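You operate a simulated robot arm through the tools that you are given. There is no shell and no other tool.

You run a simulated robot arm. Do the job below in one go: nothing can be reset, and whatever is moved stays where it is left.

TASK
Clamp block No 63 in the vice and brush its top clean.
Fine: use the white brush after clamping, put it back in its holder and leave the block clamped. Set down upright: white brush. What is to be rubbed or washed off counts as gone when no trace of it is left.
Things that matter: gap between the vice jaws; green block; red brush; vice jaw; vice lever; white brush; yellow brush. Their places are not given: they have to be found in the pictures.

The check looks at the end state, three seconds after you hand in, the way a careful person would. Anything else that was tipped, shoved, dropped, spilled or broken makes it a failure.

THE ROBOT
A 6-joint arm with a two-finger parallel gripper, fixed in place. Base frame: the origin is on the floor under the middle of its stand, x ahead of it, y to its left, z up. Readings come in m, rad, newtons and seconds.
With the tool pointing down near the work surface it reaches from about 0.14 to 0.84 m from the base axis. Its first joint turns from -2.897 to 2.897 rad. Payload 3.91 kg.
The TCP is the grasp point between the finger pads, 0.03 m short of the fingertips. In the tool frame z runs along the fingers and y along their closing line. Largest opening 0.11 m; finger width 0.02, thickness 0.01; the body of the gripper, 0.048 by 0.112 m, starts 0.055 m behind the TCP.
Orientation is told as [roll, pitch, yaw] about the base's x, y, z axes, in that order, counted from this pose: with the fingers straight down and closing along the base's y, the tool's x points along the base's -x, its y along +y and its z along -z.

THE INTERFACE
- The arm moves only by the tool send_rows. Its argument "moves" is a list of rows, each a list of 7 numbers: the shift along the tool's x, y, z in units of 400 mm (1.0 is 400 mm), then the turn, a rotation vector about the tool's x, y, z in units of 120 degrees (1.0 is 120 degrees), then the closure, from 0 (fully open) to 1 (shut). In form: [[dx, dy, dz, wx, wy, wz, grip], ...]. A call has 1 to 20 rows; each row is the pose to reach, as a shift and turn from the pose commanded when the call began, along the tool's axes at that moment. A call with a number of a shift or a turn outside -1 to 1 is refused whole. Rows are played at 5 a second. More than 0.05 m and 0.15 rad between two rows, or a gripper value outside its range, and nothing of the call is played. A pose out of reach is approached as far as the arm can. The call stops where the force on the tool passes 90 N (or 10 N more than at its start, if that is more) or the arm is blocked; 0.2 s more then pass. The fingers move at their own pace (about 0.108 m/s each) and stop on an object; they squeeze with about 39 N. The grip force told is the motor's: it shows also when the fingers shut on nothing. Time passes only in rows, and 0.2 s behind the last, so rows that repeat a pose let the fingers close. The reply holds the time, the measured pose of the TCP, the force on the tool along the base axes, the opening and the grip force, in the units named above and with some noise, with the torque about the TCP (base axes, N m) and any sound that the robot's microphone picked up.
- Cameras (640 x 400 px; columns grow to the right, rows downward): "scene" is fixed at [0.2223, -0.6505, 1.7063]; the picture's right is [0.84, -0.55, 0.00], its down [-0.34, -0.52, -0.79] and it looks along [0.43, 0.66, -0.62] (base axes); focal length 348 px, centre (320, 200). "wrist" rides on the gripper at [0.077, 0.007, -0.114] in the tool frame; the picture's right is [-0.09, 1.00, 0.00], its down [-0.80, -0.07, -0.59] and it looks along [-0.59, -0.05, 0.80] (tool axes); focal length 270 px, centre (320, 200).
- camera(camera): a new picture of that camera. The clock stands still meanwhile.
- move_column(by): slides the trunk up (or, below 0, down) by that many m; the arm rides with it, the base frame stays. It gives what a move gives, with no picture.
- measure_at(camera, pixels): there is no depth. For up to 12 entries [column, row, z] of the newest picture of that camera ("zoom" is the newest enlarged one), the place [x, y] in the base frame at which the ray of that pixel passes the height z, good to about 0.002 m. The clock stands still meanwhile.
- zoom(camera, box): a new picture of the part [left, top, right, bottom] of that camera's present view, enlarged. The clock stands still meanwhile.
- close_job(): hands the job in; it is judged then, once.

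Leave the gripper open and the arm clear of the work at the hand-in unless told otherwise.

The tools are called after ">>>" by a JSON object that holds its "method" and its "body". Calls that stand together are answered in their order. send_rows: Moves the arm, as the interface text tells. Its arguments: {"type":"object","properties":{"moves":{"type":"array","items":{"type":"array","items":{"type":"number"}}}},"required":["moves"]} The other tools are called the same way: move_column (by) moves the trunk up or down; camera (camera) takes a picture; measure_at (camera, pixels) gives the place at which the rays of pixels pass given heights; zoom (camera, box) takes an enlarged picture of a part of a camera's view; close_job () hands the job in.

At the start:

```text
clock: 0.0
position: [0.3513, -0.0685, 1.3539]
tcp_rot: [0.0, 0.0, -0.001]
contact_force: [0.3, 0.0, 0.0]
moment: [-0.02, 0.01, 0.0]
grip_width: 0.1101
finger_force: 0.2
trunk travel left (down, up): [-0.475, 0.065]
```

scene: 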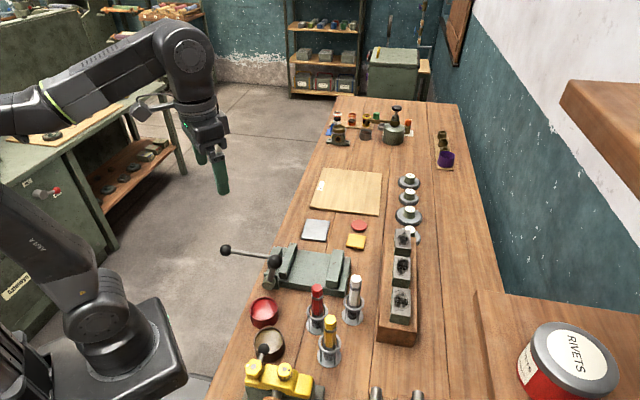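
wrist: 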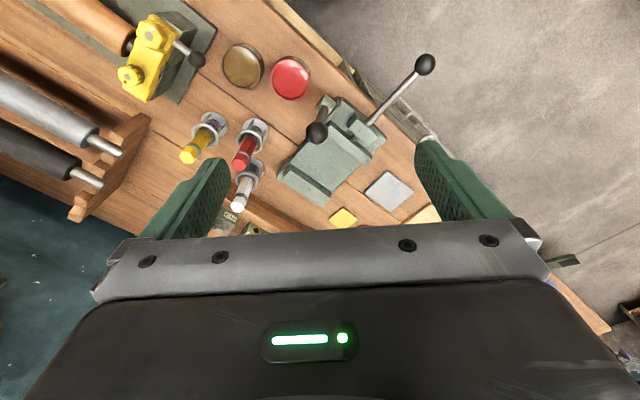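

I see the bench with the vice around (300,268), brushes at about (317,300), (354,290) and (330,340), and a tray of blocks around (402,270). I'll zoom in on these parts first.

>>> {"method": "zoom", "body": {"camera": "scene", "box": [360, 210, 450, 350]}}

>>> {"method": "zoom", "body": {"camera": "scene", "box": [210, 220, 380, 330]}}

>>> {"method": "zoom", "body": {"camera": "scene", "box": [230, 270, 390, 400]}}

```text
2.86 times, centred on (405, 280) of scene
```

zoom: 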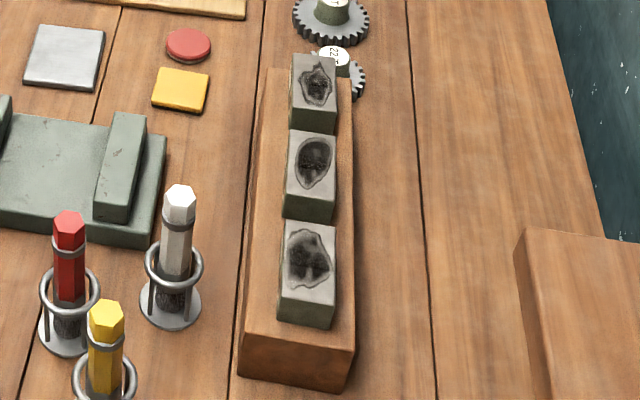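

```text
3.64 times, centred on (295, 275) of scene
```

zoom: 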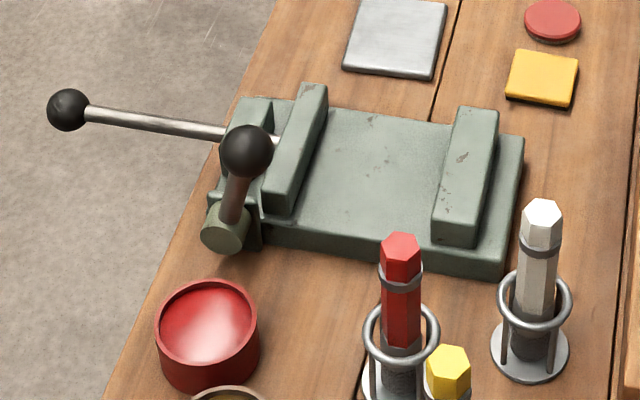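

```text
3.08 times, centred on (310, 335) of scene
```

zoom: 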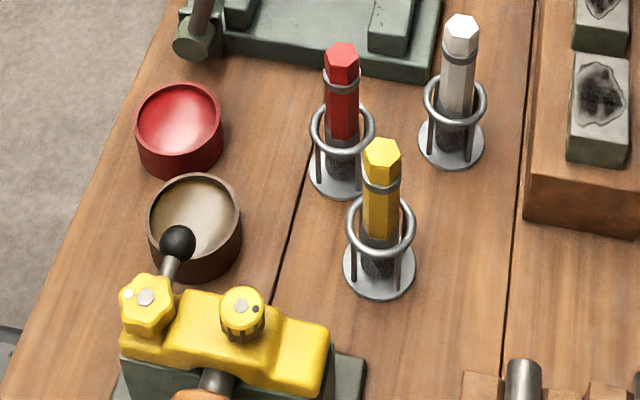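

Three blocks with soot on top sit in a wooden rack; no number is visible from here. I'll measure several points at trial heights to learn the bench height and layout.

>>> {"method": "measure_at", "body": {"camera": "scene", "pixels": [[270, 287, 0.9], [270, 287, 0.8], [402, 270, 0.9], [402, 270, 1.0], [316, 325, 0.9], [354, 318, 0.9], [329, 357, 0.9], [338, 98, 0.9], [457, 105, 0.9], [220, 372, 0.9], [315, 230, 0.9], [263, 312, 0.9]]}}

>>> {"method": "camera", "body": {"camera": "wrist"}}

```text
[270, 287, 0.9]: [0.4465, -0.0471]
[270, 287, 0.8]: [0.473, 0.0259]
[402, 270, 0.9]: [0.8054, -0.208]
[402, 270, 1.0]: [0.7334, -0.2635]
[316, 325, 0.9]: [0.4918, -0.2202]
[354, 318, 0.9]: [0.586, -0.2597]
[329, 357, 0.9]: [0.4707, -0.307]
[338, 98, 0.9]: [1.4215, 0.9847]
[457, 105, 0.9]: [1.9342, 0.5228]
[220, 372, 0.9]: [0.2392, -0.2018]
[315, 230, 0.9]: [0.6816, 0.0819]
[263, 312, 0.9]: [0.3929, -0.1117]
```

```text
taken
```

wrist: 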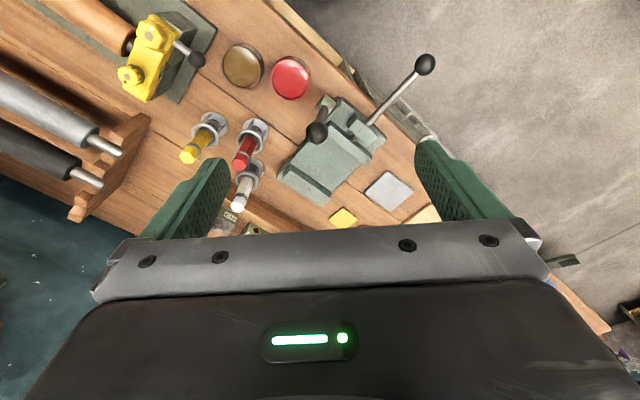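

The wrist view is upside down relative to the base. I'll match features in both views at two heights to find the bench height: the yellow pad (scene (356,242), wrist (343,217)), the grey plate, and the red pot.

>>> {"method": "measure_at", "body": {"camera": "scene", "pixels": [[356, 242, 0.8], [356, 242, 0.9], [356, 242, 1.0], [316, 230, 0.8], [316, 230, 0.9], [316, 230, 1.0]]}}

>>> {"method": "measure_at", "body": {"camera": "wrist", "pixels": [[343, 217, 0.8], [343, 217, 0.9], [343, 217, 1.0], [389, 190, 0.8], [389, 190, 0.9], [389, 190, 1.0]]}}

```text
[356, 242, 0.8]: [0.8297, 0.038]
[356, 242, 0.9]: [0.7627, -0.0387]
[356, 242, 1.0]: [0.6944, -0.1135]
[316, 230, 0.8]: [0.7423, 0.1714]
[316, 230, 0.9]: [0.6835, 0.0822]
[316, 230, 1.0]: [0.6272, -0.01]
```

```text
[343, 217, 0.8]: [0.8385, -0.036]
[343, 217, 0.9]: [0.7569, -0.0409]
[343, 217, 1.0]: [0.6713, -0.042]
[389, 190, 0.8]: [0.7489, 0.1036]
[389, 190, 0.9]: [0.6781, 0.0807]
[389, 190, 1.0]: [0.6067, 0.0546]
```

Bench top is at about z = 0.90. In the wrist view, a label shows near (228,215). I'll zoom in there and on the vice.

>>> {"method": "zoom", "body": {"camera": "wrist", "box": [190, 160, 290, 240]}}

>>> {"method": "zoom", "body": {"camera": "wrist", "box": [260, 40, 450, 220]}}

```text
5.00 times, centred on (240, 200) of wrist
```

zoom: 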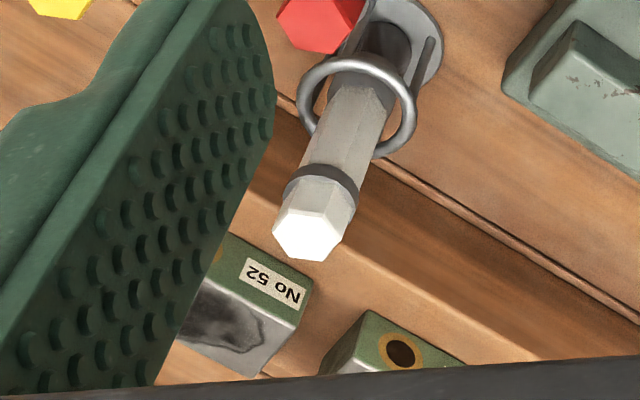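

```text
2.22 times, centred on (355, 130) of wrist
```

zoom: 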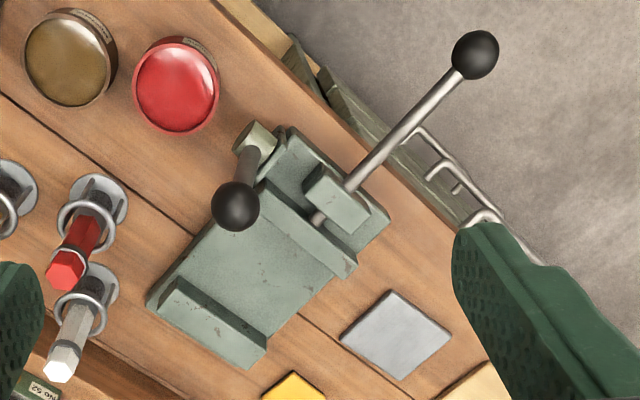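

The rack's block labels face the operator side; the nearest one reads "No 52". The rack runs along the bench, at 45° to the base. I'll move the arm toward the rack with yaw -45° so the wrist camera looks at the labels, staying high at z≈1.20.

>>> {"method": "send_rows", "body": {"moves": [[-0.096, -0.0256, 0.055, 0, 0, 0.0536, 0], [-0.192, -0.0511, 0.11, 0, 0, 0.1071, 0], [-0.288, -0.0767, 0.165, 0, 0, 0.1607, 0], [-0.384, -0.1023, 0.22, 0, 0, 0.2143, 0], [-0.48, -0.1279, 0.275, 0, 0, 0.2679, 0], [-0.576, -0.1534, 0.33, 0, 0, 0.3214, 0], [-0.6725, -0.179, 0.385, 0, 0, 0.375, 0], [-0.6725, -0.179, 0.385, 0, 0, 0.375, 0]]}}

>>> {"method": "camera", "body": {"camera": "wrist"}}

```text
clock: 1.8
position: [0.6203, -0.1403, 1.1973]
tcp_rot: [-0.001, 0.0, -0.787]
contact_force: [-0.3, 0.3, -0.8]
moment: [0.02, 0.01, 0.02]
grip_width: 0.1098
finger_force: 0.0
trunk travel left (down, up): [-0.475, 0.065]
```

```text
taken
```

wrist: 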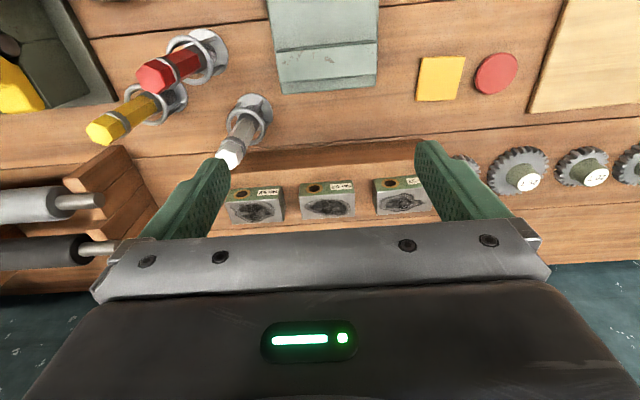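

The three block labels are now in view around (268,193), (340,187), (412,183). I'll zoom in to read them.

>>> {"method": "zoom", "body": {"camera": "wrist", "box": [210, 160, 330, 235]}}

>>> {"method": "zoom", "body": {"camera": "wrist", "box": [290, 160, 430, 235]}}

```text
5.33 times, centred on (270, 198) of wrist
```

zoom: 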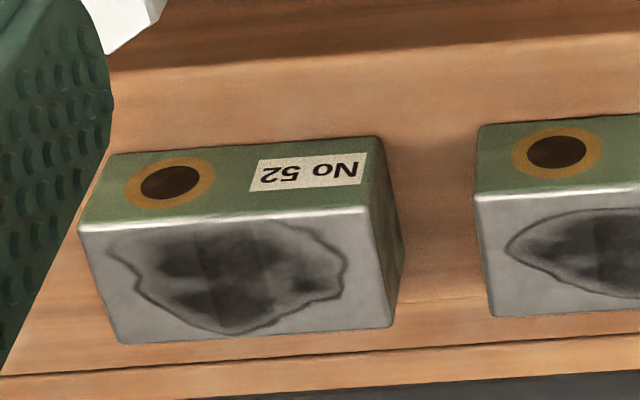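

```text
4.57 times, centred on (360, 198) of wrist
```

zoom: 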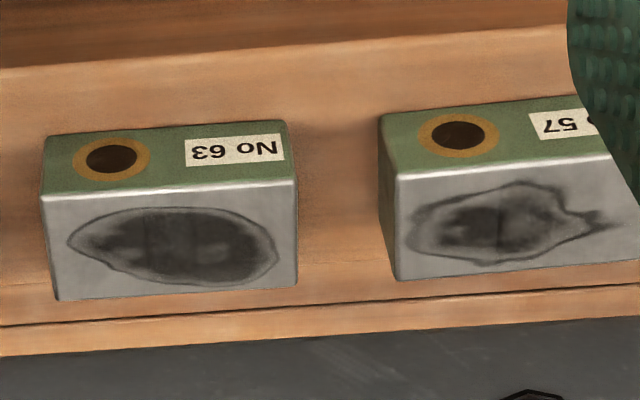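

The middle block is No 63. Next I'll triangulate its top corners, using the wrist zoom (corners (42,197), (297,182), (297,283), (55,300)) together with the scene picture.

>>> {"method": "measure_at", "body": {"camera": "zoom", "pixels": [[42, 197, 0.96], [42, 197, 1.0], [297, 182, 0.96], [297, 182, 1.0], [297, 283, 0.96], [297, 283, 1.0], [55, 300, 0.96], [55, 300, 1.0], [45, 140, 0.93], [45, 140, 0.96], [285, 120, 0.93], [285, 120, 0.96]]}}

>>> {"method": "measure_at", "body": {"camera": "scene", "pixels": [[393.1, 276.9, 0.96], [393.1, 276.9, 1.0], [409.9, 279.0, 0.96], [409.9, 279.0, 1.0], [393.8, 255.5, 0.96], [393.8, 255.5, 1.0], [411.3, 256.2, 0.96], [411.3, 256.2, 1.0]]}}

```text
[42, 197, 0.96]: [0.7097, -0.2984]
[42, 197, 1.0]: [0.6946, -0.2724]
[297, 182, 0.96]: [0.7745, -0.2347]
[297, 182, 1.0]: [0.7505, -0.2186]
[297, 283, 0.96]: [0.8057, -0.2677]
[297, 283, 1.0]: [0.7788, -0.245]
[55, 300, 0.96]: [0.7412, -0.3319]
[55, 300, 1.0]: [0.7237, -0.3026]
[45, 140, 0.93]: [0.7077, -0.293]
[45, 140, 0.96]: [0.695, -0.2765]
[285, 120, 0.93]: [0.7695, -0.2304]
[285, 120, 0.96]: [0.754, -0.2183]
```

```text
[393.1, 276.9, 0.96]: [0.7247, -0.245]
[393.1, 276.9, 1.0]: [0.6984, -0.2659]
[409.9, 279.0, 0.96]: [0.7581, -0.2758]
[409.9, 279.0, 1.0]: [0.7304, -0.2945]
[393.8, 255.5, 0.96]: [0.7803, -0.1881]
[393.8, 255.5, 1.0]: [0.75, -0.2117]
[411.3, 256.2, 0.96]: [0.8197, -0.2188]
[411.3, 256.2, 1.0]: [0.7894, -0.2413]
```

Block 63's top is at z≈1.005, with its centre near (0.738,-0.256), about 0.076 m long along the bench and about 0.042 m wide. Next I'll back off 0.16 m toward the operator side, along tool x, to look at the vice and its levers.

>>> {"method": "send_rows", "body": {"moves": [[0.1, 0, 0, 0, 0, 0, 0], [0.2, 0, 0, 0, 0, 0, 0], [0.3, 0, 0, 0, 0, 0, 0], [0.4, 0, 0, 0, 0, 0, 0], [0.4, 0, 0, 0, 0, 0, 0]]}}

>>> {"method": "camera", "body": {"camera": "wrist"}}

>>> {"method": "camera", "body": {"camera": "scene"}}

```text
clock: 3.0
position: [0.5078, -0.0274, 1.2002]
tcp_rot: [-0.001, 0.0, -0.784]
contact_force: [-0.1, 0.2, 0.1]
moment: [0.02, 0.01, 0.0]
grip_width: 0.1099
finger_force: 0.0
trunk travel left (down, up): [-0.475, 0.065]
```

```text
taken
```

wrist: 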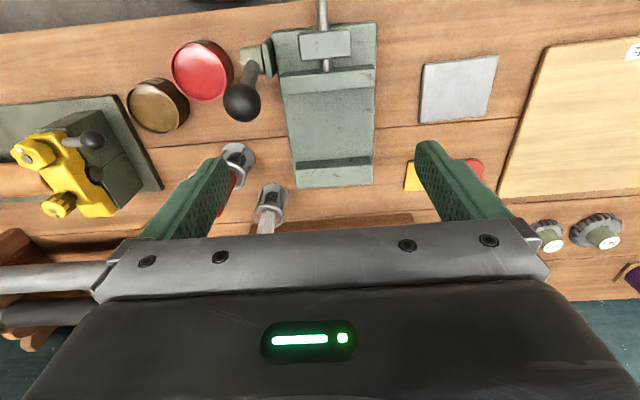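

```text
taken
```

scene: 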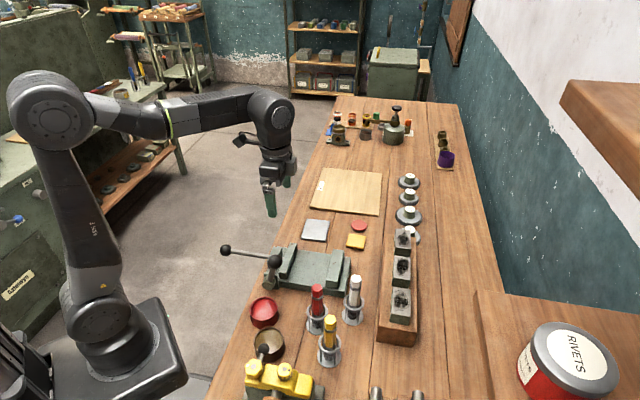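

>>> {"method": "zoom", "body": {"camera": "wrist", "box": [210, 0, 410, 200]}}

>>> {"method": "zoom", "body": {"camera": "scene", "box": [210, 230, 360, 310]}}

```text
2.00 times, centred on (310, 100) of wrist
```

zoom: 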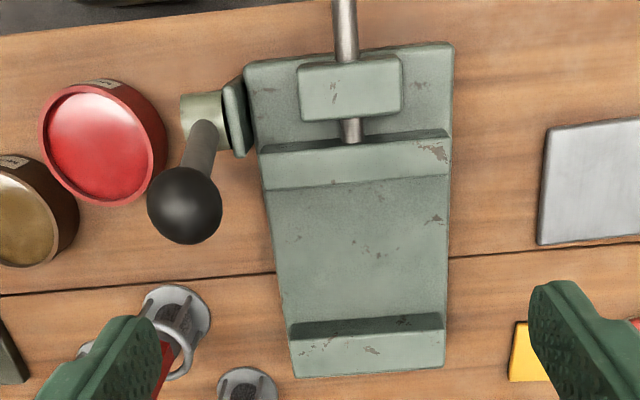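

```text
4.27 times, centred on (285, 270) of scene
```

zoom: 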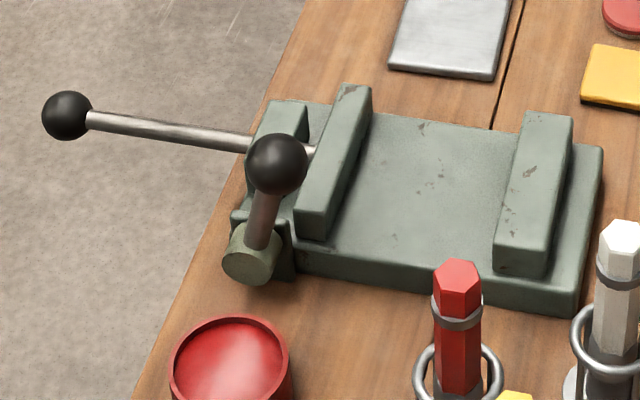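

I can see the vice now: a base plate, a fixed jaw on the rack side, and a movable jaw on the push rod with a ball. A separate pivot on the near side carries a lever with a black ball. I'll triangulate the lever ball, pivot and jaws from both pictures.

>>> {"method": "measure_at", "body": {"camera": "scene", "pixels": [[274.9, 261.3, 1.0], [274.9, 261.3, 1.06], [225.5, 250.1, 0.94], [225.5, 250.1, 1.0], [269.1, 284, 0.92], [269.1, 284, 0.96], [297.2, 244.2, 0.96], [285.5, 279.4, 0.96], [334.2, 251.3, 0.96], [326, 280, 0.96], [290.9, 243.1, 0.96], [279.6, 278, 0.96]]}}

>>> {"method": "measure_at", "body": {"camera": "wrist", "pixels": [[242.5, 102.5, 1.0], [242.5, 102.5, 1.06], [252.5, 55, 0.92], [252.5, 55, 0.96], [282.5, 95, 0.96], [375, 84, 0.96], [295, 170, 0.96], [372.5, 160, 0.96], [297.5, 189, 0.96], [372.5, 184, 0.96], [281, 75, 0.96], [374, 65, 0.96]]}}

```text
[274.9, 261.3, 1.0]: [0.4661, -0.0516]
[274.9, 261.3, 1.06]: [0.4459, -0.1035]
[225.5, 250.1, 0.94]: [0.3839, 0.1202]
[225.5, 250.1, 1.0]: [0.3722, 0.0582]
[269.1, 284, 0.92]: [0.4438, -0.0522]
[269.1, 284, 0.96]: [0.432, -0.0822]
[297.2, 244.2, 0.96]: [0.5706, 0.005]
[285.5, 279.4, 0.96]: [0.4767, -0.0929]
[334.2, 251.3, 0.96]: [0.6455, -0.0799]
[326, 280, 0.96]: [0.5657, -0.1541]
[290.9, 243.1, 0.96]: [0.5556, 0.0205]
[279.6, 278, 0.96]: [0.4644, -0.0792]
```

```text
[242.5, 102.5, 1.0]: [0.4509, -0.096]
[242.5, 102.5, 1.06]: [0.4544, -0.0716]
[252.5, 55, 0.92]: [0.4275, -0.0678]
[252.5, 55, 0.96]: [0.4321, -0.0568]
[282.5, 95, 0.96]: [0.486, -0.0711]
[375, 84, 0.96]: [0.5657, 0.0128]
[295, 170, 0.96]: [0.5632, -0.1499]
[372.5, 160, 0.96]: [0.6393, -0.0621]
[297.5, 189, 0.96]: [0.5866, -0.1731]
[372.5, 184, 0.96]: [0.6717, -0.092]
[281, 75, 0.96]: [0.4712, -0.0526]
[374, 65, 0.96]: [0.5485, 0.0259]
```

Estimates: lever ball at about (0.454,-0.082,1.035), pivot at about (0.434,-0.064,0.935), jaw gap about 0.105 m, jaw tops at z≈0.955. Next I'll hover over block 63 at z≈1.10 with the fingers closing along the bench, and look again.

>>> {"method": "send_rows", "body": {"moves": [[-0.101, 0, 0, 0, 0, 0, 0], [-0.202, 0, 0.02, 0, 0, 0, 0], [-0.303, 0, 0.06, 0, 0, 0, 0], [-0.404, 0, 0.1, 0, 0, 0, 0], [-0.505, 0, 0.14, 0, 0, 0, 0], [-0.606, 0, 0.18, 0, 0, 0, 0], [-0.707, 0, 0.22, 0, 0, 0, 0], [-0.808, 0, 0.25, 0, 0, 0, 0], [-0.808, 0, 0.25, 0, 0, 0, 0]]}}

>>> {"method": "camera", "body": {"camera": "wrist"}}

>>> {"method": "zoom", "body": {"camera": "wrist", "box": [160, 60, 480, 240]}}

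>>> {"method": "zoom", "body": {"camera": "scene", "box": [340, 180, 470, 350]}}

```text
clock: 5.0
position: [0.7374, -0.2558, 1.0977]
tcp_rot: [0.0, -0.001, -0.785]
contact_force: [-0.6, -0.5, -0.9]
moment: [-0.04, -0.01, 0.0]
grip_width: 0.1101
finger_force: 0.1
trunk travel left (down, up): [-0.475, 0.065]
```

```text
taken
```

wrist: 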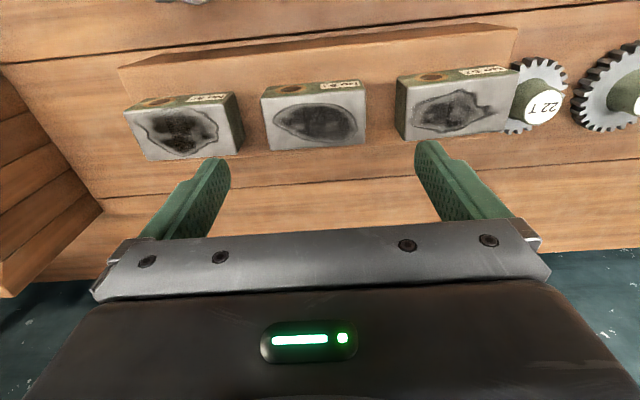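

```text
2.00 times, centred on (320, 150) of wrist
```

zoom: 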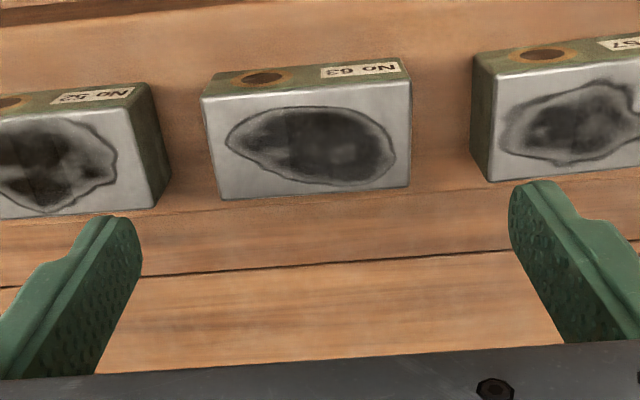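

```text
2.35 times, centred on (405, 265) of scene
```

zoom: 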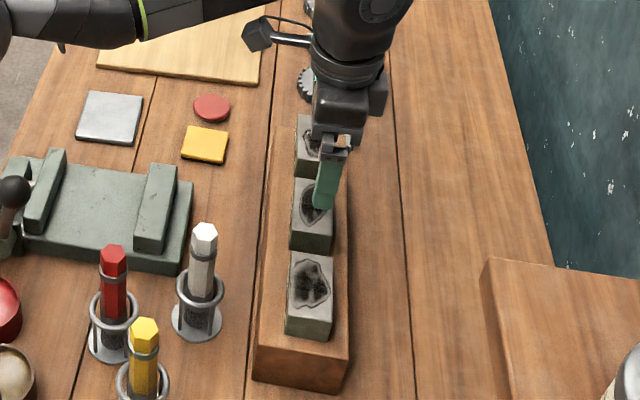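

I can see block 63 centred between the others. I'll measure its top corners from this nearer picture, and the neighbours' facing edges too.

>>> {"method": "measure_at", "body": {"camera": "zoom", "pixels": [[303, 210, 1.0], [303, 210, 0.9]]}}

>>> {"method": "measure_at", "body": {"camera": "wrist", "pixels": [[260, 98.5, 1.005], [365, 90, 1.005], [365, 143.5, 1.005], [269, 150, 1.005], [260, 98.5, 0.995], [365, 143.5, 0.995], [232, 93, 1.005], [240, 153, 1.005], [397, 88, 1.005], [405, 140, 1.005], [405, 140, 0.965], [244, 150, 0.965]]}}

```text
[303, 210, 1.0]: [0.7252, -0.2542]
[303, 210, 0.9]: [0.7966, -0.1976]
```

```text
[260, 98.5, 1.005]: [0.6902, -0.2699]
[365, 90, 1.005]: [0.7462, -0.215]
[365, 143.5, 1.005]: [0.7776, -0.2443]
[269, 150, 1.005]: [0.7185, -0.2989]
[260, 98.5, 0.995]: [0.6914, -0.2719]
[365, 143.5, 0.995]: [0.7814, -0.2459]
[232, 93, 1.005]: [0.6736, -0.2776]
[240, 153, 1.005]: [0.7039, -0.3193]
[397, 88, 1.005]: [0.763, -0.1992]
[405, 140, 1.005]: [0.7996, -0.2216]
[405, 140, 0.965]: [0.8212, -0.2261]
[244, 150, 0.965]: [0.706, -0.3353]
```

The gap to the left neighbour is about 22 mm and to the right about 31 mm, so I'll narrow the opening to about 92 mm. I'll check the rack's top height from block 63's lower front edge first.

>>> {"method": "measure_at", "body": {"camera": "zoom", "pixels": [[213, 77, 0.955], [402, 57, 0.955], [305, 67, 0.955], [303, 67, 0.965]]}}

>>> {"method": "zoom", "body": {"camera": "wrist", "box": [240, 60, 400, 160]}}

>>> {"method": "measure_at", "body": {"camera": "wrist", "pixels": [[266.5, 88.5, 0.945], [266.5, 88.5, 0.955], [266.5, 88.5, 0.965], [266.5, 88.5, 0.975], [361, 78.5, 0.945], [361, 78.5, 0.955], [361, 78.5, 0.965], [361, 78.5, 0.975]]}}

```text
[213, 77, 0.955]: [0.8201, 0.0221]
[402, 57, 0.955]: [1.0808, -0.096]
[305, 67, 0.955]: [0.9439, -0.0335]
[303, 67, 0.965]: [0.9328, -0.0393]
```

```text
4.00 times, centred on (320, 110) of wrist
```

zoom: 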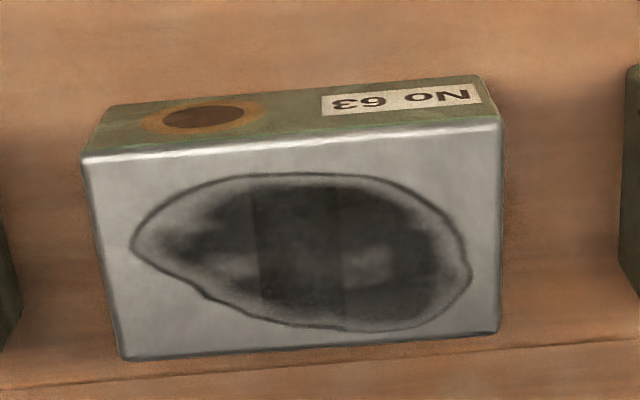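

```text
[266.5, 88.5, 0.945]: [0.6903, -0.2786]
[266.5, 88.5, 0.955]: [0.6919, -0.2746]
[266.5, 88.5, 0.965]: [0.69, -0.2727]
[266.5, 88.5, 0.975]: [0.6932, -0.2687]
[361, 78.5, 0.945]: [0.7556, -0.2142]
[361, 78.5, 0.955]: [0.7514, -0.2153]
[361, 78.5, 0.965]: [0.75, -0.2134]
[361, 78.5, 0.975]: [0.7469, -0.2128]
```

Ignoring the first reading (it used the scene zoom). I'll check the rack height with a tight scene zoom on the near faces of the blocks.

>>> {"method": "zoom", "body": {"camera": "scene", "box": [370, 240, 434, 340]}}

```text
4.00 times, centred on (402, 290) of scene
```

zoom: 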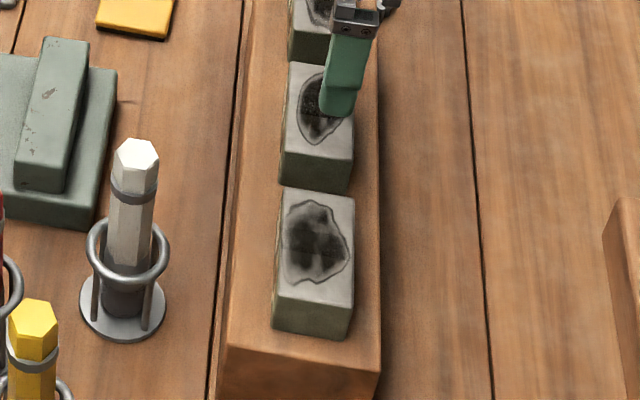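

>>> {"method": "measure_at", "body": {"camera": "zoom", "pixels": [[284, 151, 1.0], [284, 151, 1.01], [281, 183, 0.95], [281, 183, 0.96], [281, 183, 0.97], [281, 183, 0.98], [353, 157, 1.005], [348, 193, 0.97], [348, 193, 0.96], [136, 150, 1.04], [136, 150, 1.06], [124, 305, 0.9]]}}

```text
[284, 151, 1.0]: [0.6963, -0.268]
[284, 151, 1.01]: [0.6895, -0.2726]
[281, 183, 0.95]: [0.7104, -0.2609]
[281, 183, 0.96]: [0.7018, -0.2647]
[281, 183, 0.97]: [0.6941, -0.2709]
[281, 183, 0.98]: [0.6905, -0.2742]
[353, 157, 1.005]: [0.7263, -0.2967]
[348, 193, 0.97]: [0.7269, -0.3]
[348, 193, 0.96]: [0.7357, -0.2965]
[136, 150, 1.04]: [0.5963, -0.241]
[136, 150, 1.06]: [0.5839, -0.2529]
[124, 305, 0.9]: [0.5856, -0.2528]
```

The rack top is at z≈0.970 and the block is about 35 mm tall. I'll narrow the opening to 92 mm, shift 3.5 mm to centre on block 63, go down to 40 mm above the grasp height, and check.

>>> {"method": "send_rows", "body": {"moves": [[0.002, -0.0088, 0, 0, 0, 0, 0.164], [0.002, -0.0088, 0.05, 0, 0, 0, 0.164], [0.002, -0.0088, 0.1, 0, 0, 0, 0.164], [0.002, -0.0088, 0.135, 0, 0, 0, 0.164], [0.002, -0.0088, 0.135, 0, 0, 0, 0.164]]}}

>>> {"method": "camera", "body": {"camera": "wrist"}}

>>> {"method": "zoom", "body": {"camera": "wrist", "box": [200, 100, 440, 240]}}

```text
clock: 6.2
position: [0.7337, -0.2579, 1.0452]
tcp_rot: [0.0, 0.0, -0.785]
contact_force: [-0.6, -0.3, 0.4]
moment: [0.0, -0.02, 0.0]
grip_width: 0.092
finger_force: 0.0
trunk travel left (down, up): [-0.475, 0.065]
```

```text
taken
```

wrist: 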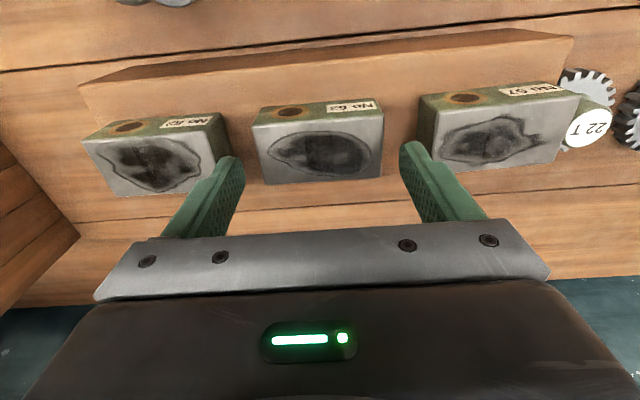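

```text
2.67 times, centred on (320, 170) of wrist
```

zoom: 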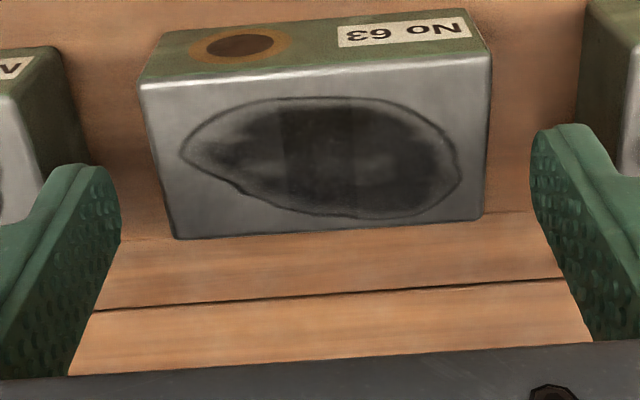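

Almost centred. I'll check the clearance between the left finger and block 52 more precisely with tight zooms.

>>> {"method": "zoom", "body": {"camera": "wrist", "box": [180, 95, 280, 205]}}

>>> {"method": "zoom", "body": {"camera": "wrist", "box": [360, 75, 460, 185]}}

```text
3.64 times, centred on (230, 150) of wrist
```

zoom: 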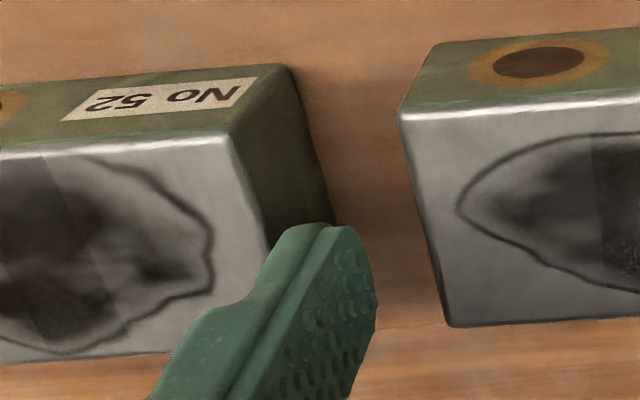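

```text
3.64 times, centred on (410, 130) of wrist
```

zoom: 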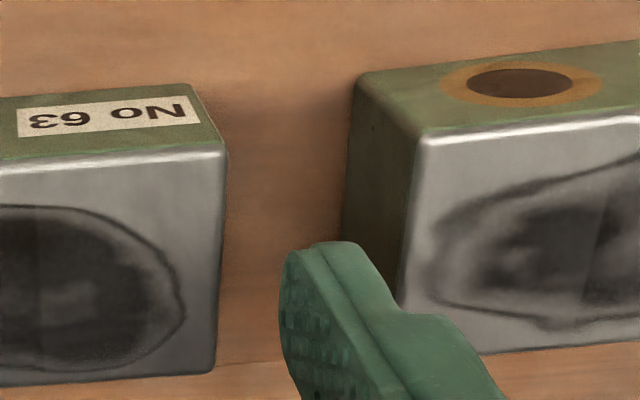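

>>> {"method": "measure_at", "body": {"camera": "wrist", "pixels": [[203.9, 132.1, 1.005], [214.9, 161, 1.005], [252, 125.8, 1.005], [264.9, 184.3, 1.005], [383.9, 116.8, 1.005], [380.6, 177.3, 1.005], [438, 112.1, 1.005], [432, 154.7, 1.005], [220, 156, 1.015], [234, 156, 1.015], [401, 143, 1.015], [415, 142, 1.015]]}}

```text
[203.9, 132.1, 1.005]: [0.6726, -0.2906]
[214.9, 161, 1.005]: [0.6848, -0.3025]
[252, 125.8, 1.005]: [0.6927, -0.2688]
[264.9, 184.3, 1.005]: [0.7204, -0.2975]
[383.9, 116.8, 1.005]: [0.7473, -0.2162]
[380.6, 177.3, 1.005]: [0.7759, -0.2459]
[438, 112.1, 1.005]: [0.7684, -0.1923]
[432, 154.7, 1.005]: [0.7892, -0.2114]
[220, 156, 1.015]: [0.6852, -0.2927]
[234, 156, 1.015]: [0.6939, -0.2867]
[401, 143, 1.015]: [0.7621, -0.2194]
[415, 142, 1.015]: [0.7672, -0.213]
```

The clearances are about 10 mm on the outside of both fingers, and the block centre matches the TCP within 1 mm. I'll descend slowly to z = 1.003 without closing yet.

>>> {"method": "send_rows", "body": {"moves": [[0, 0.0025, 0.03, 0, 0, 0, 0.164], [0, 0.0025, 0.06, 0, 0, 0, 0.164], [0, 0.0025, 0.085, 0, 0, 0, 0.164], [0, 0.0025, 0.1, 0, 0, 0, 0.164], [0, 0.0025, 0.105, 0, 0, 0, 0.164], [0, 0.0025, 0.105, 0, 0, 0, 0.164]]}}

>>> {"method": "camera", "body": {"camera": "wrist"}}

```text
clock: 7.6
position: [0.7328, -0.258, 1.0034]
tcp_rot: [0.0, 0.0, -0.785]
contact_force: [0.4, 0.4, -0.3]
moment: [-0.03, 0.0, 0.03]
grip_width: 0.0919
finger_force: 0.0
trunk travel left (down, up): [-0.475, 0.065]
```

```text
taken
```

wrist: 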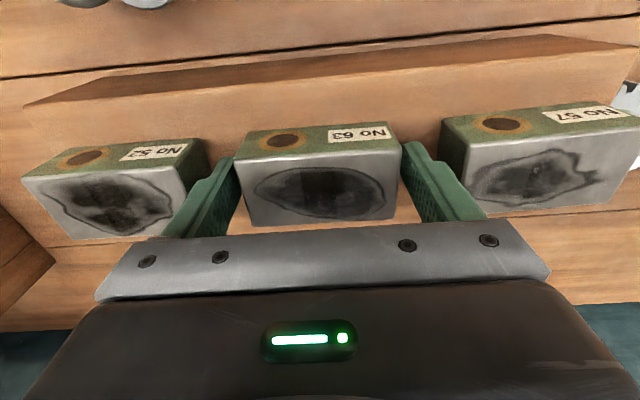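

The fingers straddle block 63 with no contact force. I'll close the gripper and then lift 30 mm.

>>> {"method": "send_rows", "body": {"moves": [[0, 0, 0, 0, 0, 0, 0.25], [0, 0, 0, 0, 0, 0, 0.5], [0, 0, 0, 0, 0, 0, 1], [0, 0, 0, 0, 0, 0, 1], [0, 0, -0.02, 0, 0, 0, 1], [0, 0, -0.05, 0, 0, 0, 1], [0, 0, -0.08, 0, 0, 0, 1], [0, 0, -0.08, 0, 0, 0, 1]]}}

>>> {"method": "camera", "body": {"camera": "wrist"}}

```text
clock: 9.4
position: [0.733, -0.2572, 1.0356]
tcp_rot: [0.0, 0.002, -0.785]
contact_force: [-0.1, 0.6, -7.3]
moment: [0.0, -0.01, 0.01]
grip_width: 0.0799
finger_force: 38.4
trunk travel left (down, up): [-0.475, 0.065]
```

```text
taken
```

wrist: 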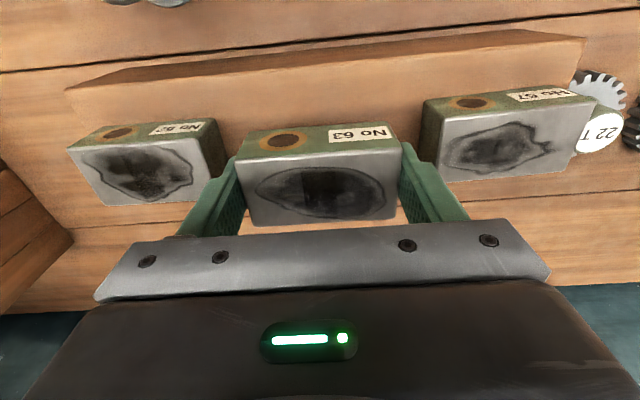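

Block 63 is gripped (80 mm across, about 0.74 kg). I'll lift it to z≈1.12, then carry it toward the vice and stop short to look down at the jaws.

>>> {"method": "send_rows", "body": {"moves": [[0, 0, -0.07, 0, 0, 0, 1], [0, 0, -0.14, 0, 0, 0, 1], [0, 0.005, -0.211, 0, 0, 0, 1], [0.06, 0.01, -0.211, 0, 0, 0, 1], [0.13, 0.015, -0.211, 0, 0, 0, 1], [0.2, 0.02, -0.211, 0, 0, 0, 1], [0.27, 0.029, -0.211, 0, 0, 0, 1], [0.325, 0.029, -0.211, 0, 0, 0, 1], [0.325, 0.029, -0.211, 0, 0, 0, 1]]}}

>>> {"method": "camera", "body": {"camera": "wrist"}}

>>> {"method": "zoom", "body": {"camera": "wrist", "box": [220, 0, 420, 140]}}

>>> {"method": "zoom", "body": {"camera": "scene", "box": [230, 220, 390, 320]}}

```text
clock: 11.4
position: [0.6496, -0.1589, 1.1202]
tcp_rot: [-0.001, 0.0, -0.784]
contact_force: [0.3, -0.8, -7.8]
moment: [0.02, 0.0, -0.01]
grip_width: 0.0799
finger_force: 39.2
trunk travel left (down, up): [-0.475, 0.065]
```

```text
taken
```

wrist: 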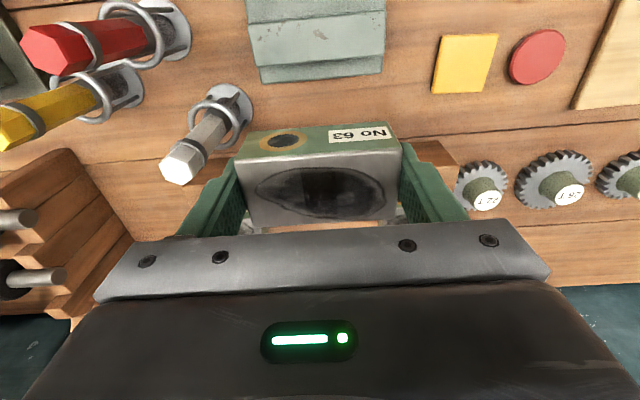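

```text
2.86 times, centred on (320, 70) of wrist
```

zoom: 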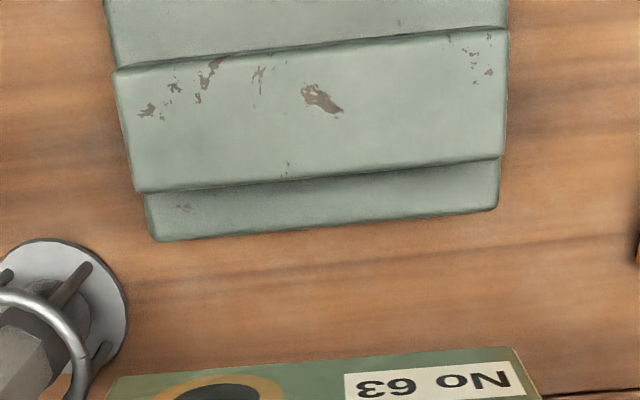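

```text
4.00 times, centred on (310, 270) of scene
```

zoom: 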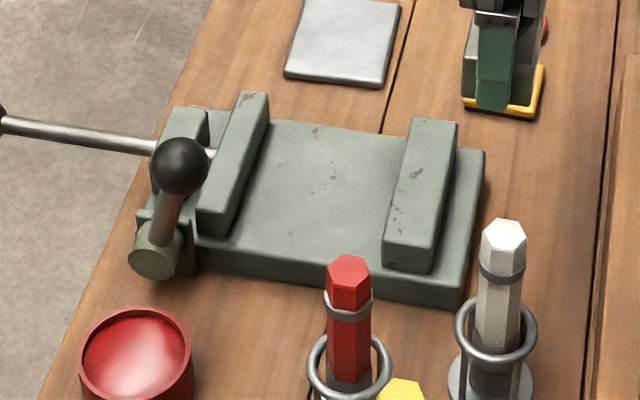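

I see the fixed jaw's top face in the wrist view ((248,24)-(386,10) is its inner edge). I'll triangulate the jaw edges and plate with both cameras.

>>> {"method": "measure_at", "body": {"camera": "wrist", "pixels": [[248.3, 24.5, 0.95], [248.3, 24.5, 0.97], [385.7, 9.9, 0.95], [385.7, 9.9, 0.97], [256.4, 67.2, 0.95], [256.4, 67.2, 0.97], [382.9, 56, 0.95], [382.9, 56, 0.97]]}}

>>> {"method": "measure_at", "body": {"camera": "zoom", "pixels": [[413, 118, 0.95], [413, 118, 0.97], [383, 243, 0.95], [383, 243, 0.97], [269, 97, 0.95], [269, 97, 0.97], [227, 217, 0.95], [227, 217, 0.97], [386, 263, 0.93], [386, 263, 0.94], [205, 248, 0.93], [205, 248, 0.94]]}}

```text
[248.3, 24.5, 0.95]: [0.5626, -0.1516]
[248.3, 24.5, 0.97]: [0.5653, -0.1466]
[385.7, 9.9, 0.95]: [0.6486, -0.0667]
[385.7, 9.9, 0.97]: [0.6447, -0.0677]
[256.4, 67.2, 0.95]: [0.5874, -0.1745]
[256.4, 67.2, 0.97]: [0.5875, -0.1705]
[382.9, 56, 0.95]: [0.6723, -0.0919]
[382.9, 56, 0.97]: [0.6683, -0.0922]
```

```text
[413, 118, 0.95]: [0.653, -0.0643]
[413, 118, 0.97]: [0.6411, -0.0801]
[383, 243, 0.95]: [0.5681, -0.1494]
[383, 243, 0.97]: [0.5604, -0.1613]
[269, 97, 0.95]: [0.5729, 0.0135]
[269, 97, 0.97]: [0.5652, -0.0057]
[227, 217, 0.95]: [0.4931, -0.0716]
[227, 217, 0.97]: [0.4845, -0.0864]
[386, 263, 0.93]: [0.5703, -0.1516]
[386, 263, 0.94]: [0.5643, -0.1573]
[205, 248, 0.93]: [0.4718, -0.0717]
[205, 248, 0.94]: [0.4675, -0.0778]
```

Jaw tops are at z≈0.953, the fixed jaw's inner face is at u≈0.505 (u across the bench), the gap is about 0.11 m, and the plate is at about 0.935. I'll move over the gap, ending with the block about 6 mm short of the fixed jaw, and go down to z≈1.03 first.

>>> {"method": "send_rows", "body": {"moves": [[0.06, 0.002, 0, 0, 0, 0, 1], [0.12, 0.004, 0, 0, 0, 0, 1], [0.19, 0.0075, 0, 0, 0, 0, 1], [0.244, 0.0075, 0.03, 0, 0, 0, 1], [0.244, 0.0075, 0.1, 0, 0, 0, 1], [0.244, 0.0075, 0.17, 0, 0, 0, 1], [0.244, 0.0075, 0.225, 0, 0, 0, 1], [0.244, 0.0075, 0.225, 0, 0, 0, 1]]}}

>>> {"method": "camera", "body": {"camera": "wrist"}}

>>> {"method": "zoom", "body": {"camera": "scene", "box": [230, 220, 390, 320]}}

```text
clock: 13.2
position: [0.5835, -0.0857, 1.0279]
tcp_rot: [-0.001, 0.0, -0.785]
contact_force: [-0.1, 0.1, -7.5]
moment: [-0.01, -0.02, 0.0]
grip_width: 0.08
finger_force: 39.2
trunk travel left (down, up): [-0.475, 0.065]
```

```text
taken
```

wrist: 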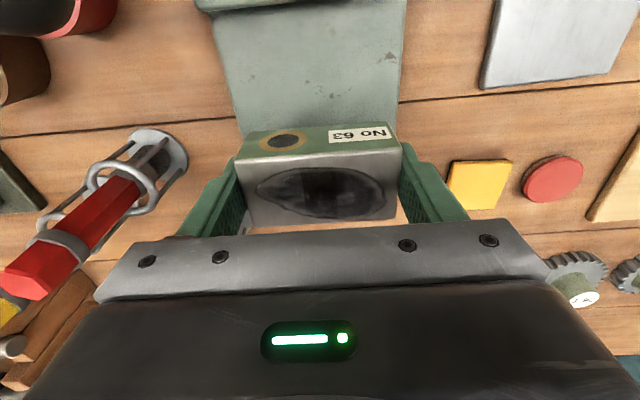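

```text
4.00 times, centred on (310, 270) of scene
```

zoom: 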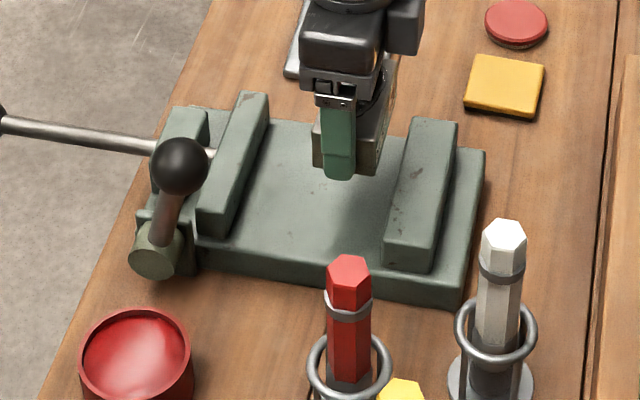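

Well aligned over the gap. I'll lower to z≈0.976, which should be just above touching, in small rows.

>>> {"method": "send_rows", "body": {"moves": [[0, 0, 0.03, 0, 0, 0, 1], [0, 0, 0.06, 0, 0, 0, 1], [0, 0, 0.085, 0, 0, 0, 1], [0, 0, 0.105, 0, 0, 0, 1], [0, 0, 0.12, 0, 0, 0, 1], [0, 0, 0.13, 0, 0, 0, 1], [0, 0, 0.13, 0, 0, 0, 1]]}}

>>> {"method": "zoom", "body": {"camera": "scene", "box": [270, 225, 370, 300]}}

>>> {"method": "camera", "body": {"camera": "wrist"}}

```text
clock: 14.8
position: [0.5832, -0.0858, 0.9761]
tcp_rot: [0.0, 0.001, -0.786]
contact_force: [-0.1, 0.0, -7.7]
moment: [0.03, 0.06, 0.02]
grip_width: 0.0799
finger_force: 38.7
trunk travel left (down, up): [-0.475, 0.065]
```

```text
5.33 times, centred on (320, 262) of scene
```

zoom: 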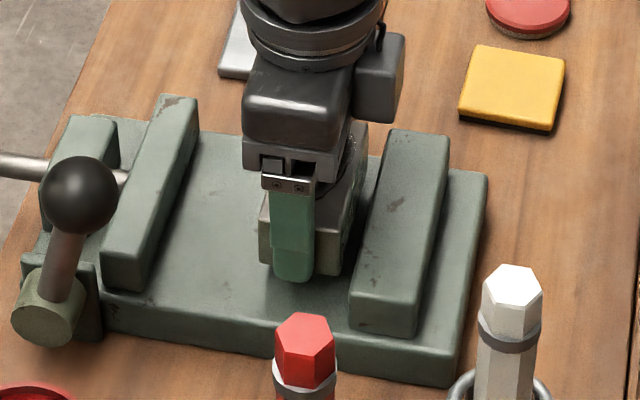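

```text
taken
```

wrist: 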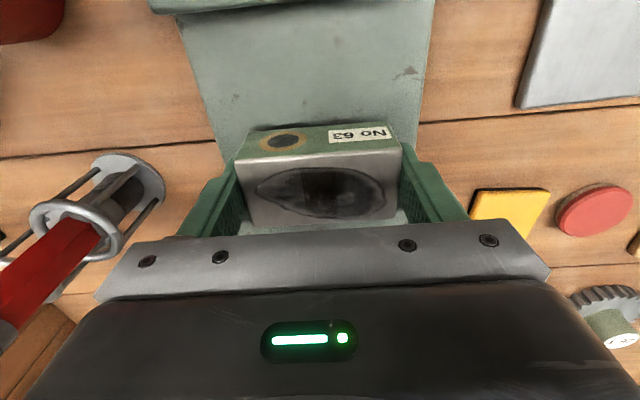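

No contact yet (-7.7 N is only the block's weight). I'll lower 3 mm more in 1 mm rows and read the force.

>>> {"method": "send_rows", "body": {"moves": [[0, 0, 0.0025, 0, 0, 0, 1], [0, 0, 0.005, 0, 0, 0, 1], [0, 0, 0.0075, 0, 0, 0, 1], [0, 0, 0.0075, 0, 0, 0, 1]]}}

```text
clock: 15.8
position: [0.584, -0.0858, 0.9738]
tcp_rot: [-0.001, 0.001, -0.785]
contact_force: [-0.2, -0.5, -7.0]
moment: [0.0, 0.03, -0.01]
grip_width: 0.0802
finger_force: 38.9
trunk travel left (down, up): [-0.475, 0.065]
```

Still hanging free. I'll lower another 3 mm.

>>> {"method": "send_rows", "body": {"moves": [[0, 0, 0.0025, 0, 0, 0, 1], [0, 0, 0.005, 0, 0, 0, 1], [0, 0, 0.0075, 0, 0, 0, 1], [0, 0, 0.0075, 0, 0, 0, 1]]}}

```text
clock: 16.8
position: [0.5834, -0.0859, 0.9711]
tcp_rot: [0.001, -0.001, -0.786]
contact_force: [-0.8, -0.3, -7.7]
moment: [-0.01, 0.01, -0.03]
grip_width: 0.08
finger_force: 39.5
trunk travel left (down, up): [-0.475, 0.065]
```

Still free at 0.971. I'll lower 3 mm more.

>>> {"method": "send_rows", "body": {"moves": [[0, 0, 0.0025, 0, 0, 0, 1], [0, 0, 0.005, 0, 0, 0, 1], [0, 0, 0.0075, 0, 0, 0, 1], [0, 0, 0.0075, 0, 0, 0, 1]]}}

>>> {"method": "zoom", "body": {"camera": "scene", "box": [290, 235, 354, 275]}}

```text
clock: 17.8
position: [0.5843, -0.0864, 0.9682]
tcp_rot: [-0.001, 0.001, -0.784]
contact_force: [-0.3, -0.4, -8.4]
moment: [0.01, 0.0, 0.01]
grip_width: 0.0798
finger_force: 39.2
trunk travel left (down, up): [-0.475, 0.065]
```

```text
10.00 times, centred on (322, 255) of scene
```

zoom: 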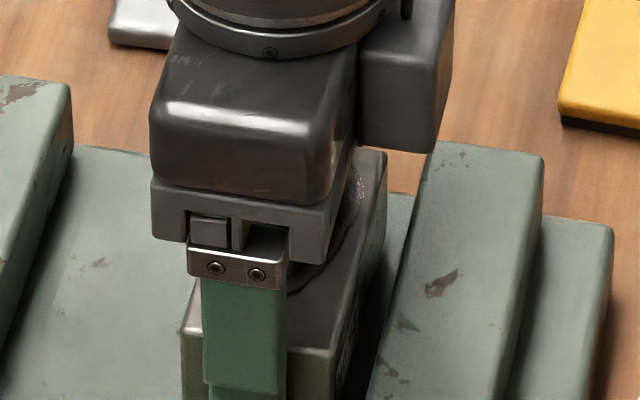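

Still free at 0.968. I'll lower 3 mm more, again in 1 mm rows.

>>> {"method": "send_rows", "body": {"moves": [[0, 0, 0.0025, 0, 0, 0, 1], [0, 0, 0.005, 0, 0, 0, 1], [0, 0, 0.0075, 0, 0, 0, 1], [0, 0, 0.0075, 0, 0, 0, 1]]}}

>>> {"method": "zoom", "body": {"camera": "scene", "box": [285, 245, 345, 290]}}

```text
clock: 18.8
position: [0.5846, -0.0868, 0.9655]
tcp_rot: [0.0, 0.0, -0.787]
contact_force: [-0.4, 0.5, -6.5]
moment: [0.01, -0.02, -0.02]
grip_width: 0.0798
finger_force: 38.8
trunk travel left (down, up): [-0.475, 0.065]
```

```text
8.89 times, centred on (315, 268) of scene
```

zoom: 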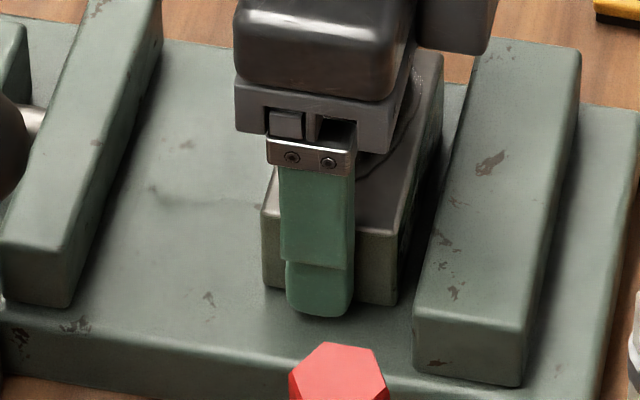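

The block and fingertips look only millimetres above the plate. I'll keep lowering 2 mm at a time.

>>> {"method": "send_rows", "body": {"moves": [[0, 0, 0.0025, 0, 0, 0, 1], [0, 0, 0.005, 0, 0, 0, 1], [0, 0, 0.005, 0, 0, 0, 1]]}}

```text
clock: 19.6
position: [0.5849, -0.0854, 0.9643]
tcp_rot: [-0.001, 0.001, -0.786]
contact_force: [0.9, 0.2, -5.9]
moment: [0.03, -0.09, -0.03]
grip_width: 0.0799
finger_force: 39.3
trunk travel left (down, up): [-0.475, 0.065]
```

The force and moment are starting to change slightly. I'll lower one more millimetre.

>>> {"method": "send_rows", "body": {"moves": [[0, 0, 0.0025, 0, 0, 0, 1], [0, 0, 0.0025, 0, 0, 0, 1]]}}

```text
clock: 20.2
position: [0.5838, -0.0861, 0.9625]
tcp_rot: [0.0, -0.003, -0.786]
contact_force: [-0.2, 0.4, 6.3]
moment: [-0.19, 0.59, 0.02]
grip_width: 0.0799
finger_force: 38.9
trunk travel left (down, up): [-0.475, 0.065]
```

Contact: the block now rests on the plate (force flipped to +6 N). I'll open slightly to release, then rise straight up 0.1 m.

>>> {"method": "send_rows", "body": {"moves": [[0, 0, 0, 0, 0, 0, 0.164], [0, 0, 0, 0, 0, 0, 0.164], [0, 0, 0, 0, 0, 0, 0.164], [0, 0, -0.03, 0, 0, 0, 0.164], [0, 0, -0.08, 0, 0, 0, 0.164], [0, 0, -0.16, 0, 0, 0, 0.164], [0, 0, -0.25, 0, 0, 0, 0.164], [0, 0, -0.34, 0, 0, 0, 0.164], [0, 0, -0.34, 0, 0, 0, 0.164]]}}

>>> {"method": "camera", "body": {"camera": "wrist"}}

>>> {"method": "zoom", "body": {"camera": "scene", "box": [240, 225, 360, 300]}}

```text
clock: 22.2
position: [0.5836, -0.0833, 1.0992]
tcp_rot: [0.0, 0.001, -0.784]
contact_force: [-0.1, 0.1, 0.1]
moment: [0.02, 0.0, 0.02]
grip_width: 0.0922
finger_force: 0.1
trunk travel left (down, up): [-0.475, 0.065]
```

```text
taken
```

wrist: 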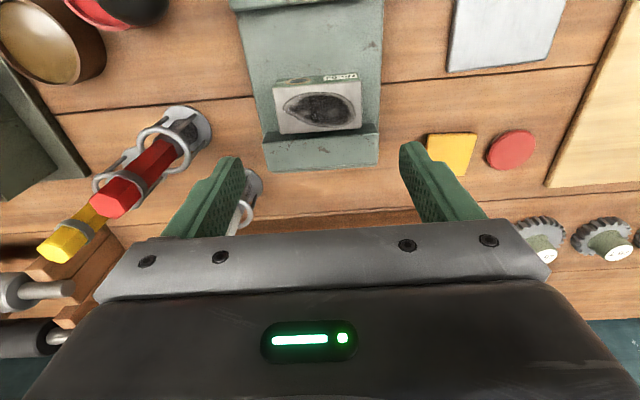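

```text
5.33 times, centred on (300, 262) of scene
```

zoom: 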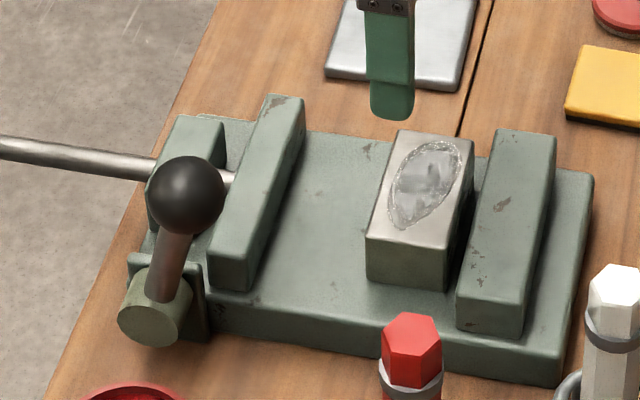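

Block 63 stands on the plate between the jaws. Before closing the vice I want a closer look at the lever mechanism, so I'll move up and toward the operator side.

>>> {"method": "send_rows", "body": {"moves": [[0, 0, -0.07, 0, 0, 0, 0.164], [0.08, -0.04, -0.12, 0, 0, 0, 0.164], [0.16, -0.08, -0.15, 0, 0, 0, 0.164], [0.2, -0.12, -0.15, 0, 0, 0, 0.164], [0.2, -0.12, -0.15, 0, 0, 0, 0.164]]}}

>>> {"method": "camera", "body": {"camera": "wrist"}}

>>> {"method": "zoom", "body": {"camera": "wrist", "box": [220, 20, 440, 220]}}

```text
clock: 23.4
position: [0.4917, -0.0599, 1.1575]
tcp_rot: [0.001, 0.0, -0.785]
contact_force: [-0.2, 0.0, 0.8]
moment: [-0.02, -0.02, -0.03]
grip_width: 0.0919
finger_force: 0.1
trunk travel left (down, up): [-0.475, 0.065]
```

```text
taken
```

wrist: 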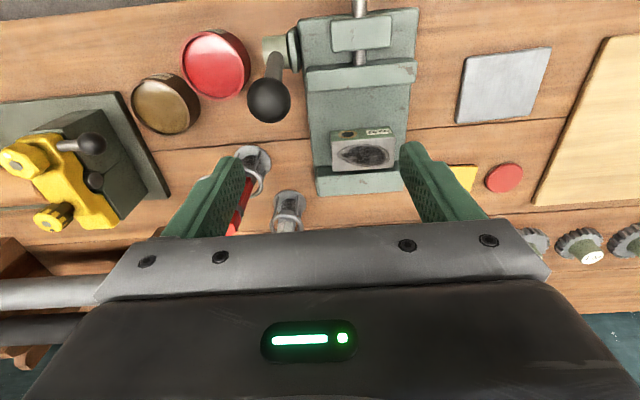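

```text
2.00 times, centred on (330, 120) of wrist
```

zoom: 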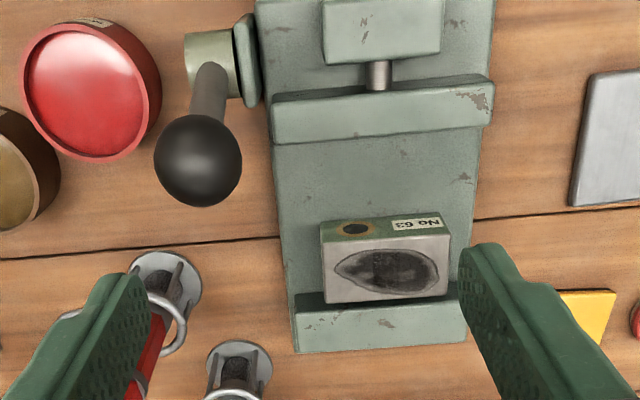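

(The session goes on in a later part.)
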